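You operate a simulated robot arm through the tools that you are given. There is no shell and no other tool. Be economical: measure what you need, move in short steps, check, and stop when the job is done.

Carry out the task below with a simulated robot arm. There is one attempt and no reset: what you move stays moved.

TASK
Open the white drawer.
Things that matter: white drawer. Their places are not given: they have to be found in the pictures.

It is judged by the outcome, as a careful person would: the job done as asked, and still so three seconds after it is handed in. It fails if anything else is knocked over, pushed out of place, dropped, spilled or broken.

THE ROBOT
A 7-joint arm with a two-finger parallel gripper, fixed in place. Base frame: the origin is at the foot of the arm, x ahead of it, y to its left, z up. Lengths are in m, angles in rad, forces in N, time in s.
With the tool pointing down near the work surface it reaches from about 0.12 to 0.66 m from the base axis. Its first joint turns from -1.152 to 1.152 rad. Payload 2.4 kg.
Tool frame: the origin (TCP) lies between the finger pads and is the grasp point; the fingertips stand 0.03 m ahead of it; z points along the fingers, y is the line along which they close. The gripper opens to 0.094 m. The fingers are 0.028 m wide and 0.01 m thick; the gripper's body (0.05 by 0.096 m) begins 0.055 m behind the TCP.
Orientation is that of the tool frame in the base frame, as a unit quaternion [x, y, z, w]. With the fingers straight down and closing along the base's y, the tool's x points along the base's -x, its y along +y and its z along -z.

THE INTERFACE
- The arm moves only by the tool nudge_tool. Its argument "deltas" is a list of rows, each an object of numbers (a shift or turn left out is 0, a gripper value left out holds the last): "wx", "wy", "wz": the turn, a rotation vector about the base's x, y, z in units of 8 degrees (1.0 is 8 degrees); "tx", "ty", "tz": the shift along the base's x, y, z in units of 40 mm (1.0 is 40 mm); "claw": the finger opening in m, from 0 to 0.094. In form: [{"wx": .., "wy": .., "wz": .., "tx": .., "ty": .., "tz": .., "claw": ..}, ...]. A call has 1 to 8 rows; each row shifts and turns the commanded pose from where the row before left it. A call with a number of a shift or a turn outside -1 to 1 is refused whole. A row lasts 0.2 s, in which the tool goes at most 0.05 m and 0.15 rad; a call with a longer step from one row to the next is refused whole, and so is a gripper value outside its range. A pose out of reach is approached as far as the arm can. The call stops where the force on the tool passes 40 N (or 10 N more than at its start, if that is more) or the arm is blocked; 0.2 s more then pass. The fingers move at their own pace (about 0.153 m/s each) and stop on an object; they squeeze with about 33 N. The grip force told is the motor's: it shows also when the fingers shut on nothing. Time passes only in rows, and 0.2 s behind the last, so rows that do not move let the fingers close. It gives the time, the measured TCP pose, the force on the tool (base axes), the opening and the grip force at its end, in the units of the frame above (readings bear some noise), and new pictures: "pictures" is both (left out), scene, wrist or none.
- Cameras (640 x 400 px; columns grow to the right, rows downward): "scene" is fixed at [0.0039, 0.458, 1.4368]; the picture's right is [-0.95, -0.30, 0.00], its down [-0.19, 0.60, -0.77] and it looks along [0.24, -0.74, -0.63] (base axes); focal length 346 px, centre (320, 200). "wrist" rides on the gripper at [-0.037, 0, -0.058] in the tool frame; the picture's right is [0.00, -1.00, 0.00], its down [0.97, 0.00, -0.24] and it looks along [0.24, 0.00, 0.97] (tool axes); focal length 218 px, centre (320, 200).
- locate(camera, pixels): for up to 12 pixels [column, row] of the newest picture of that camera ("zoom" is the newest enlarged one), the place [x, y, z] in the base frame of the surface seen there, good to about 0.002 m. No time passes.
- inspect(camera, box): a new picture of the part [left, top, right, bottom] of that camera's present view, enlarged. No time passes.
- job_done(): hands the job in; it is judged then, once.

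Work in short steps. Measure before you move; look again where a grasp or a placing could have gone wrong, and mend it. You have 60 turns and 120 pictures in all, the two below and enlarged ones among them. Open the gripper and draw the arm clear of the work before you hand the job in, unless the task says otherwise; then end with one line.

The tools are called after "Emit:" as a command line: name --argument value ..., lists and objects as JSON in quotes. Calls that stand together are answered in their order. nudge_tool: Moves the arm, as the interface text tells. Its arguments: {"type":"object","properties":{"deltas":{"type":"array","items":{"type":"object","properties":{"wx":{"type":"number"},"wy":{"type":"number"},"wz":{"type":"number"},"tx":{"type":"number"},"ty":{"type":"number"},"tz":{"type":"number"},"claw":{"type":"number"}}}},"pictures":{"type":"string","enum":["both","scene","wrist","none"]}},"required":["deltas"]} The other tools are called the same way: locate (camera, pixels) gives the place of the surface under pixels of a picture; inspect (camera, box) takes an enlarged picture of a part of a camera's view; job_done () hands the job in.

At the start:

```text
t: 0.0
tcp_pos: [0.3347, 0.0199, 1.0256]
tcp_rot: [0.0, 1.0, 0.001, 0.0]
force: [-0.5, -0.7, -0.5]
gripper_width: 0.0943
grasp_force: 0.1
```

scene: 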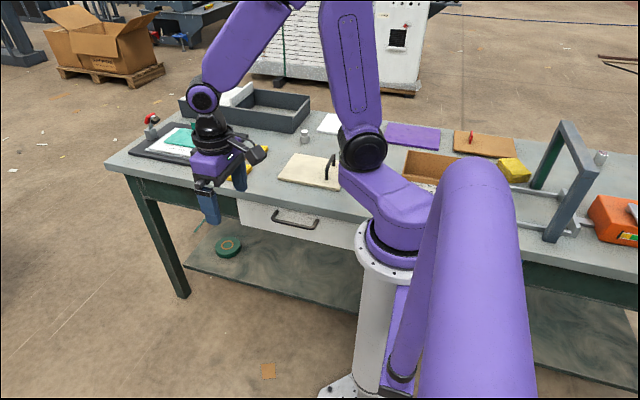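
wrist: 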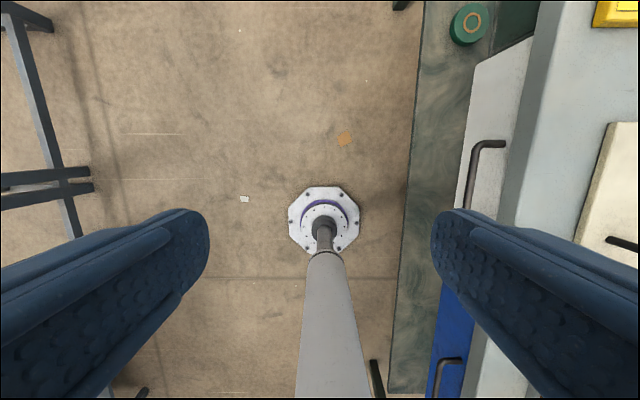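

The white drawer's handle is seen near scene (295,218). I'll enlarge and measure it.

Emit:
inspect --camera "scene" --box '[220, 180, 380, 280]'

Emit:
locate --camera "scene" --pixels '[[274, 214], [295, 224], [316, 225], [276, 220], [300, 227], [260, 225], [300, 238], [340, 235], [250, 195], [300, 208]]'

Emit:
locate --camera "wrist" --pixels '[[475, 160], [472, 180], [490, 144], [503, 145], [500, 120], [520, 100], [470, 200], [540, 100]]'

```text
4.00 times, centred on (300, 230) of scene
```

zoom: 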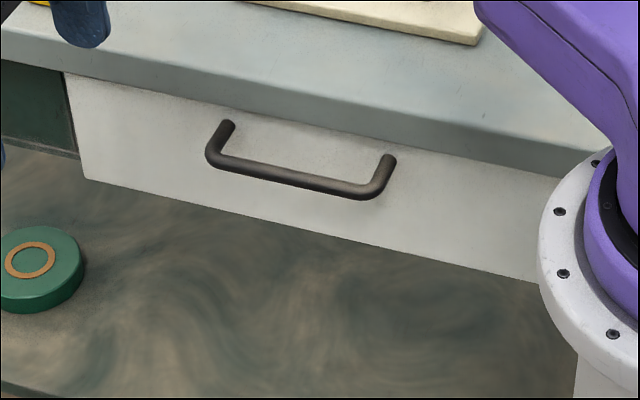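

```text
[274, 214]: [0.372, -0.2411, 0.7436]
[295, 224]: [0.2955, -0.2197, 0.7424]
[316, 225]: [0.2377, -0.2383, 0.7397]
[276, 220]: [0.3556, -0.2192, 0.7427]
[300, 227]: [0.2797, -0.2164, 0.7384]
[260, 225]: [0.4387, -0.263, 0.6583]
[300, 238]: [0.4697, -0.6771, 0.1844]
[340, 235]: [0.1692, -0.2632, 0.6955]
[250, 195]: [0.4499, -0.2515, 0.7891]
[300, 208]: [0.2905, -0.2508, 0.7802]
```

```text
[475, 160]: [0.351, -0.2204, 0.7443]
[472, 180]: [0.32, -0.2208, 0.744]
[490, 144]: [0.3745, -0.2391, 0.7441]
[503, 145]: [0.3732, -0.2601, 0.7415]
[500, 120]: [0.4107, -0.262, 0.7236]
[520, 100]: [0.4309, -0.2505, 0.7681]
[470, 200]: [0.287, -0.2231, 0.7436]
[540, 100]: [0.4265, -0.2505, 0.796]
```

The bar runs along x from 0.235 to 0.373 at y≈-0.222, z≈0.74. The drawer face is at y=-0.263 and the table edge at y=-0.2505. I'll move above the bar's middle and narrow the fingers so one fits behind the bar.

Emit:
nudge_tool --deltas '[{"tx": -0.11, "ty": -0.864, "tz": -0.6, "claw": 0.028}, {"tx": -0.11, "ty": -0.864, "tz": -0.6}, {"tx": -0.11, "ty": -0.864, "tz": -0.6}, {"tx": -0.11, "ty": -0.864, "tz": -0.6}, {"tx": -0.11, "ty": -0.864, "tz": -0.6}, {"tx": -0.11, "ty": -0.864, "tz": -0.6}, {"tx": -0.11, "ty": -0.864, "tz": -0.6}, {}]'

```text
t: 1.8
tcp_pos: [0.3028, -0.224, 0.8558]
tcp_rot: [0.0, 1.0, 0.0, -0.001]
force: [-0.5, 0.4, -0.1]
gripper_width: 0.0276
grasp_force: 0.1
```

scene: 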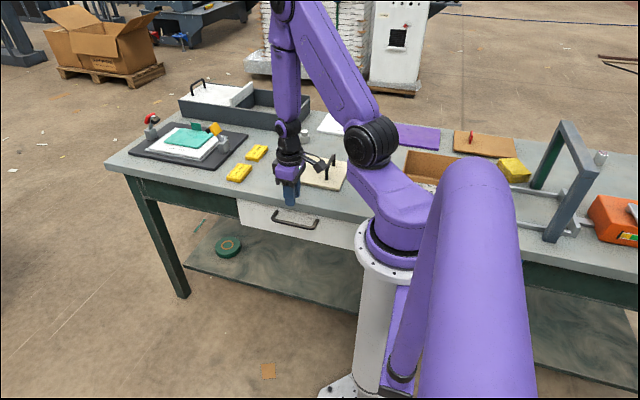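
wrist: 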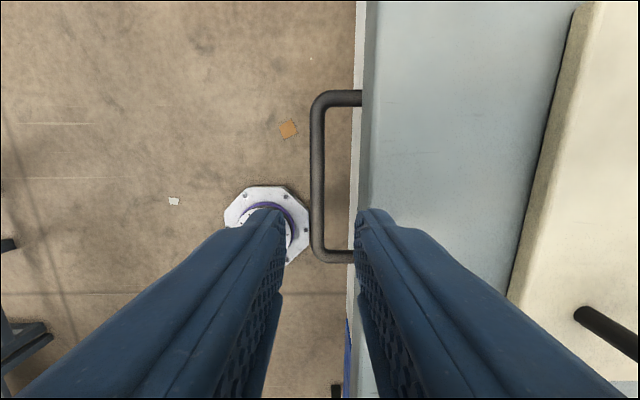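

The bar (columns 311–325) lies between the fingers. I'll shift 3 mm in +y, narrow the opening to 24 mm and go down to z≈0.757.

Emit:
nudge_tool --deltas '[{"ty": 0.07, "claw": 0.024}, {}, {"tz": -0.5}, {"tz": -0.5}, {"tz": -0.5}, {"tz": -0.5}, {"tz": -0.47}, {}]'

```text
t: 3.6
tcp_pos: [0.3034, -0.2194, 0.7589]
tcp_rot: [0.0, 1.0, 0.0, 0.0]
force: [-0.8, -0.2, -0.2]
gripper_width: 0.024
grasp_force: 0.1
```

scene: 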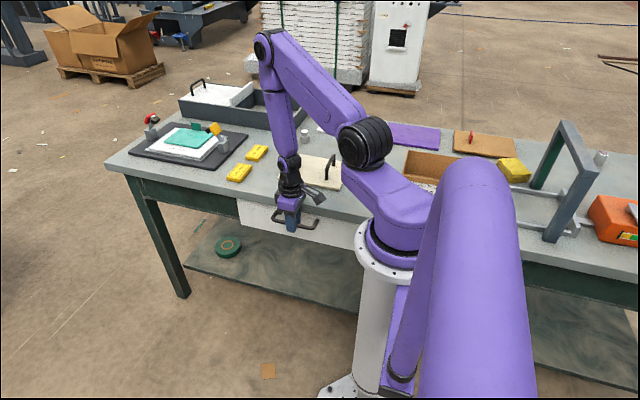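
wrist: 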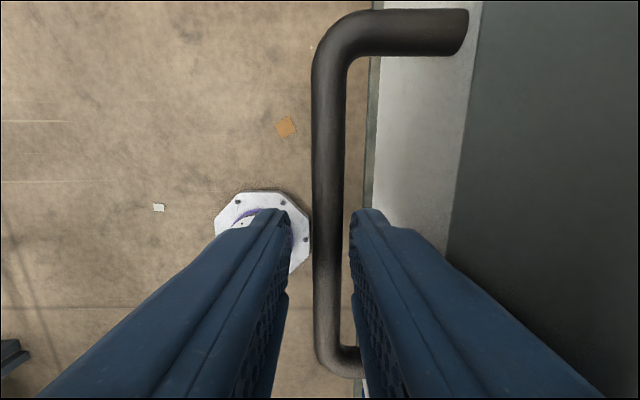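

The fingers straddle the bar without contact. Next I'll close on it.

Emit:
nudge_tool --deltas '[{"claw": 0}, {}, {}]' --pictures "none"

```text
t: 4.4
tcp_pos: [0.3036, -0.219, 0.7593]
tcp_rot: [-0.001, 1.0, 0.0, 0.0]
force: [-0.5, -0.4, -8.7]
gripper_width: 0.0117
grasp_force: 44.6
```

The fingers hold the 12 mm bar. Now I'll pull along +y.

Emit:
nudge_tool --deltas '[{"ty": 0.3}, {"ty": 0.4}, {"ty": 0.5}, {"ty": 0.5}]'

```text
t: 5.0
tcp_pos: [0.304, -0.192, 0.7597]
tcp_rot: [-0.003, 1.0, 0.0, -0.001]
force: [3.7, 1.3, -4.5]
gripper_width: 0.0117
grasp_force: 44.8
stopped in row 3: the force on the tool passed its limit (the readings are from after the stop); the commanded pose is now the measured one
```

scene: 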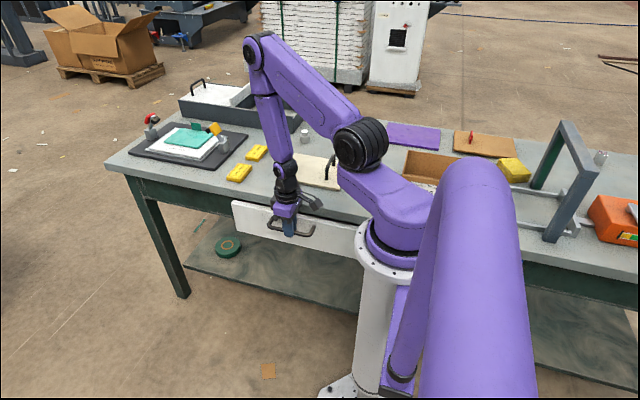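
wrist: 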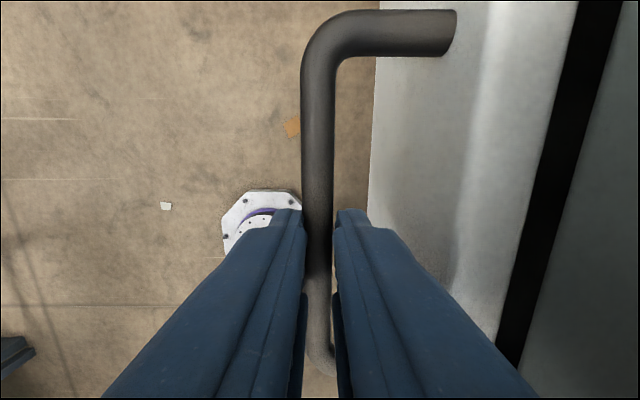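

The drawer has come out about 28 mm before the force limit stopped the pull. I'll go on more gently.

Emit:
nudge_tool --deltas '[{"ty": 0.12}, {"ty": 0.2}, {"ty": 0.2}, {"ty": 0.2}, {"ty": 0.2}, {"ty": 0.2}, {"ty": 0.2}, {"ty": 0.2}]' --pictures "scene"

```text
t: 6.9
tcp_pos: [0.3047, -0.1324, 0.7584]
tcp_rot: [-0.003, 1.0, 0.0, 0.002]
force: [-1.8, -1.2, 2.4]
gripper_width: 0.0118
grasp_force: 45.3
stopped in row 8: the force on the tool passed its limit (the readings are from after the stop); the commanded pose is now the measured one
```

scene: 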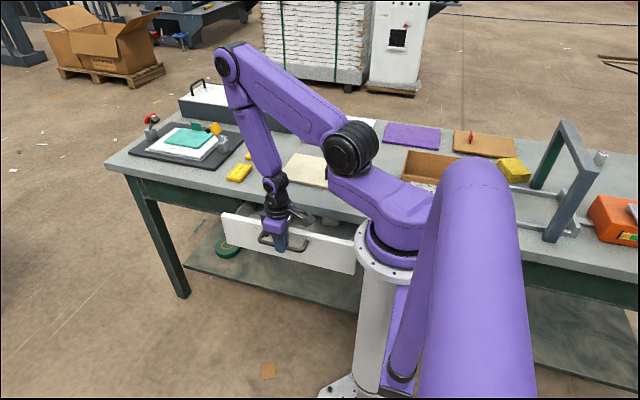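

It is open about 87 mm. I'll check that the drawer's near end clears the robot's column before pulling further.

Emit:
inspect --camera "scene" --box '[200, 180, 392, 300]'

Emit:
locate --camera "scene" --pixels '[[352, 262], [345, 255], [340, 240], [362, 262], [370, 270], [226, 230]]'

```text
3.33 times, centred on (296, 240) of scene
```

zoom: 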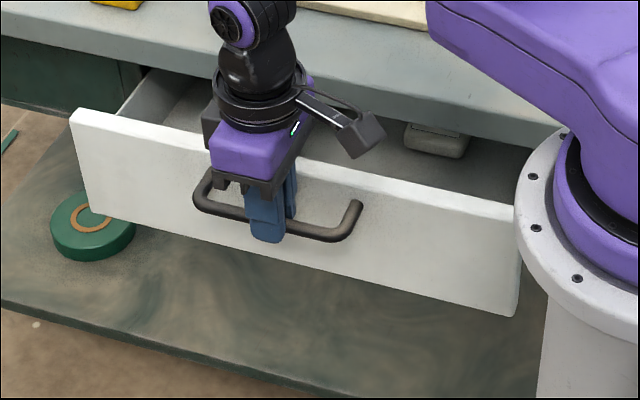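

```text
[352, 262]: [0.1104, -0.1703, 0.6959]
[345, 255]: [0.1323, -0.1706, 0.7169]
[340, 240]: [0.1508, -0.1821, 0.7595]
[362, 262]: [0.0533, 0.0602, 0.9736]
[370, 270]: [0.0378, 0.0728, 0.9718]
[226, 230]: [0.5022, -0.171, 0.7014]
```

The drawer's end at x≈0.105 clears the column. I'll keep pulling gently.

Emit:
nudge_tool --deltas '[{"ty": 0.1}, {"ty": 0.2}, {"ty": 0.2}, {"ty": 0.2}, {"ty": 0.2}, {"ty": 0.2}, {"ty": 0.2}, {"ty": 0.1}]' --pictures "scene"

```text
t: 8.7
tcp_pos: [0.3045, -0.0746, 0.7587]
tcp_rot: [-0.001, 1.0, 0.0, 0.0]
force: [-7.1, -1.3, -5.7]
gripper_width: 0.0118
grasp_force: 44.9
```

scene: 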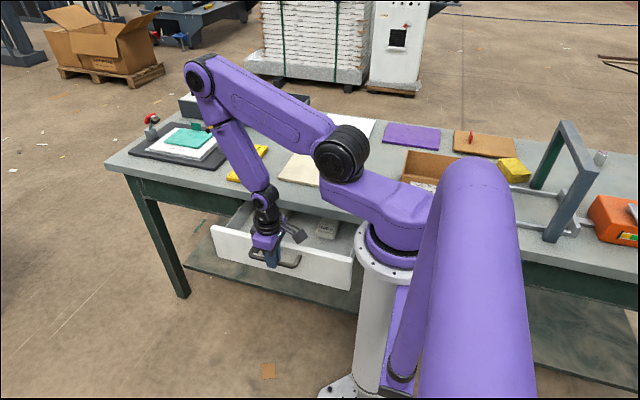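

It is open about 145 mm and still moving freely, so I'll pull further, toward the end stop.

Emit:
nudge_tool --deltas '[{"ty": 0.1}, {"ty": 0.2}, {"ty": 0.2}, {"ty": 0.2}, {"ty": 0.2}, {"ty": 0.2}, {"ty": 0.2}, {"ty": 0.1}]' --pictures "scene"

```text
t: 10.5
tcp_pos: [0.3031, -0.0191, 0.7593]
tcp_rot: [-0.001, 1.0, 0.0, 0.001]
force: [-10.3, -1.4, 8.0]
gripper_width: 0.0116
grasp_force: 44.9
```

scene: 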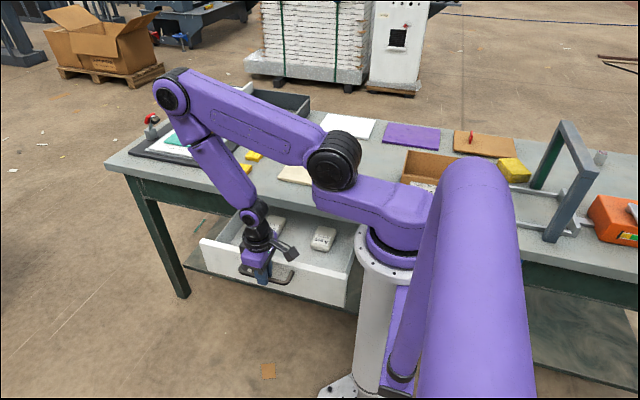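

It is open about 200 mm. I'll take one more gentle pull and stop if resistance appears.

Emit:
nudge_tool --deltas '[{"ty": 0.1}, {"ty": 0.15}, {"ty": 0.15}, {"ty": 0.15}, {"ty": 0.15}, {"ty": 0.15}, {"ty": 0.15}, {"ty": 0.1}]' --pictures "both"

```text
t: 12.3
tcp_pos: [0.3034, 0.025, 0.7591]
tcp_rot: [-0.002, 1.0, 0.0, 0.0]
force: [-13.9, -2.0, -8.5]
gripper_width: 0.0119
grasp_force: 45.6
```

scene: 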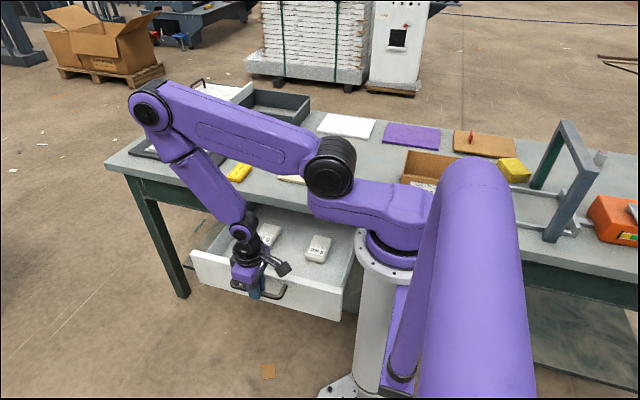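
wrist: 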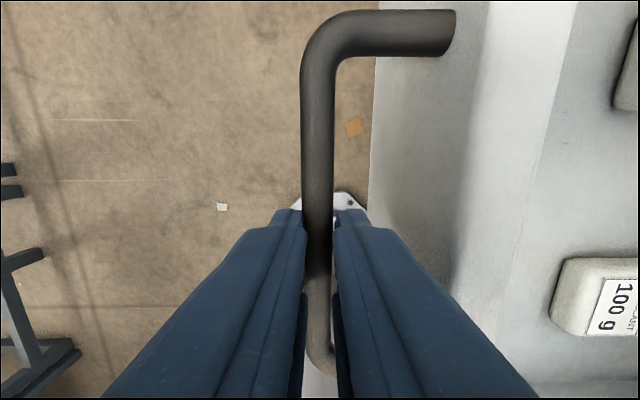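

It is open about 245 mm, with the contents visible and undisturbed. I'll release the bar and rise straight up.

Emit:
nudge_tool --deltas '[{"claw": 0.026}, {}, {}, {"tz": 0.4}, {"tz": 0.7}, {"tz": 0.8}, {"tz": 0.8}, {"tz": 0.8}]'

```text
t: 14.1
tcp_pos: [0.3069, 0.0235, 0.8968]
tcp_rot: [-0.001, 1.0, 0.0, 0.0]
force: [0.1, 0.1, 0.6]
gripper_width: 0.0261
grasp_force: 0.0
out of reach, approached as far as the arm can: row 5
```

scene: 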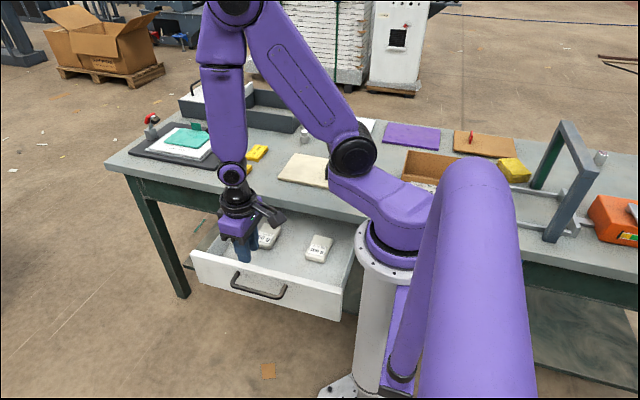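
wrist: 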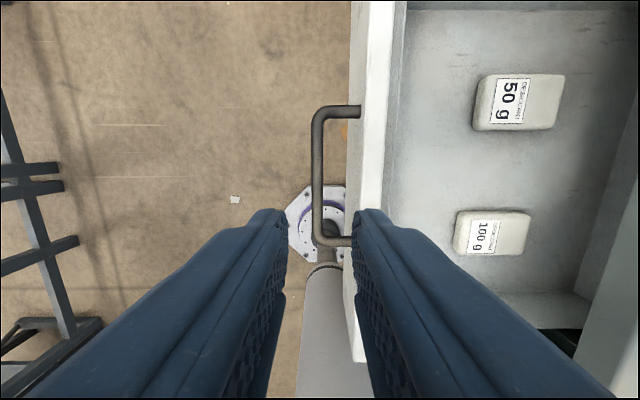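

The drawer stands open and the gripper is free. I'll open the fingers, draw the arm further up and check that the drawer stays put.

Emit:
nudge_tool --deltas '[{"tz": 0.7}, {"tz": 0.7, "claw": 0.09}, {"tz": 0.7}, {}, {}]' --pictures "scene"

Emit:
locate --camera "scene" --pixels '[[262, 294], [330, 310]]'

```text
t: 15.3
tcp_pos: [0.3056, 0.0237, 0.9804]
tcp_rot: [-0.001, 1.0, 0.001, 0.001]
force: [-0.7, -0.8, 0.1]
gripper_width: 0.09
grasp_force: 0.0
```

scene: 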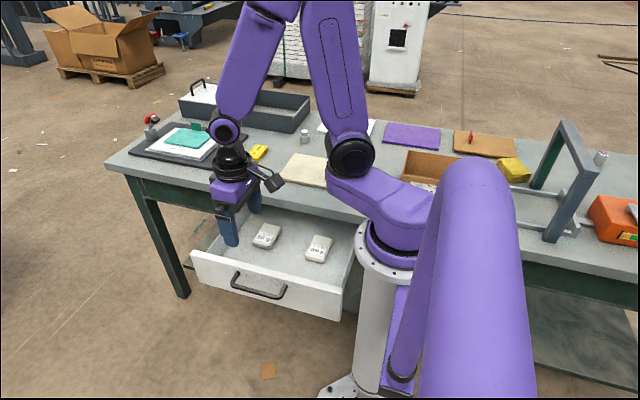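

```text
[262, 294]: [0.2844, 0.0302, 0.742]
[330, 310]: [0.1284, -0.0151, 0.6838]
```

The drawer stays open by about 245 mm, with everything else in place and the arm clear, so I'm handing in.

Emit:
job_done

```text
The job is handed in.
```

The white drawer is open by about 245 mm; I stopped there without finding its end stop, and nothing else was moved.
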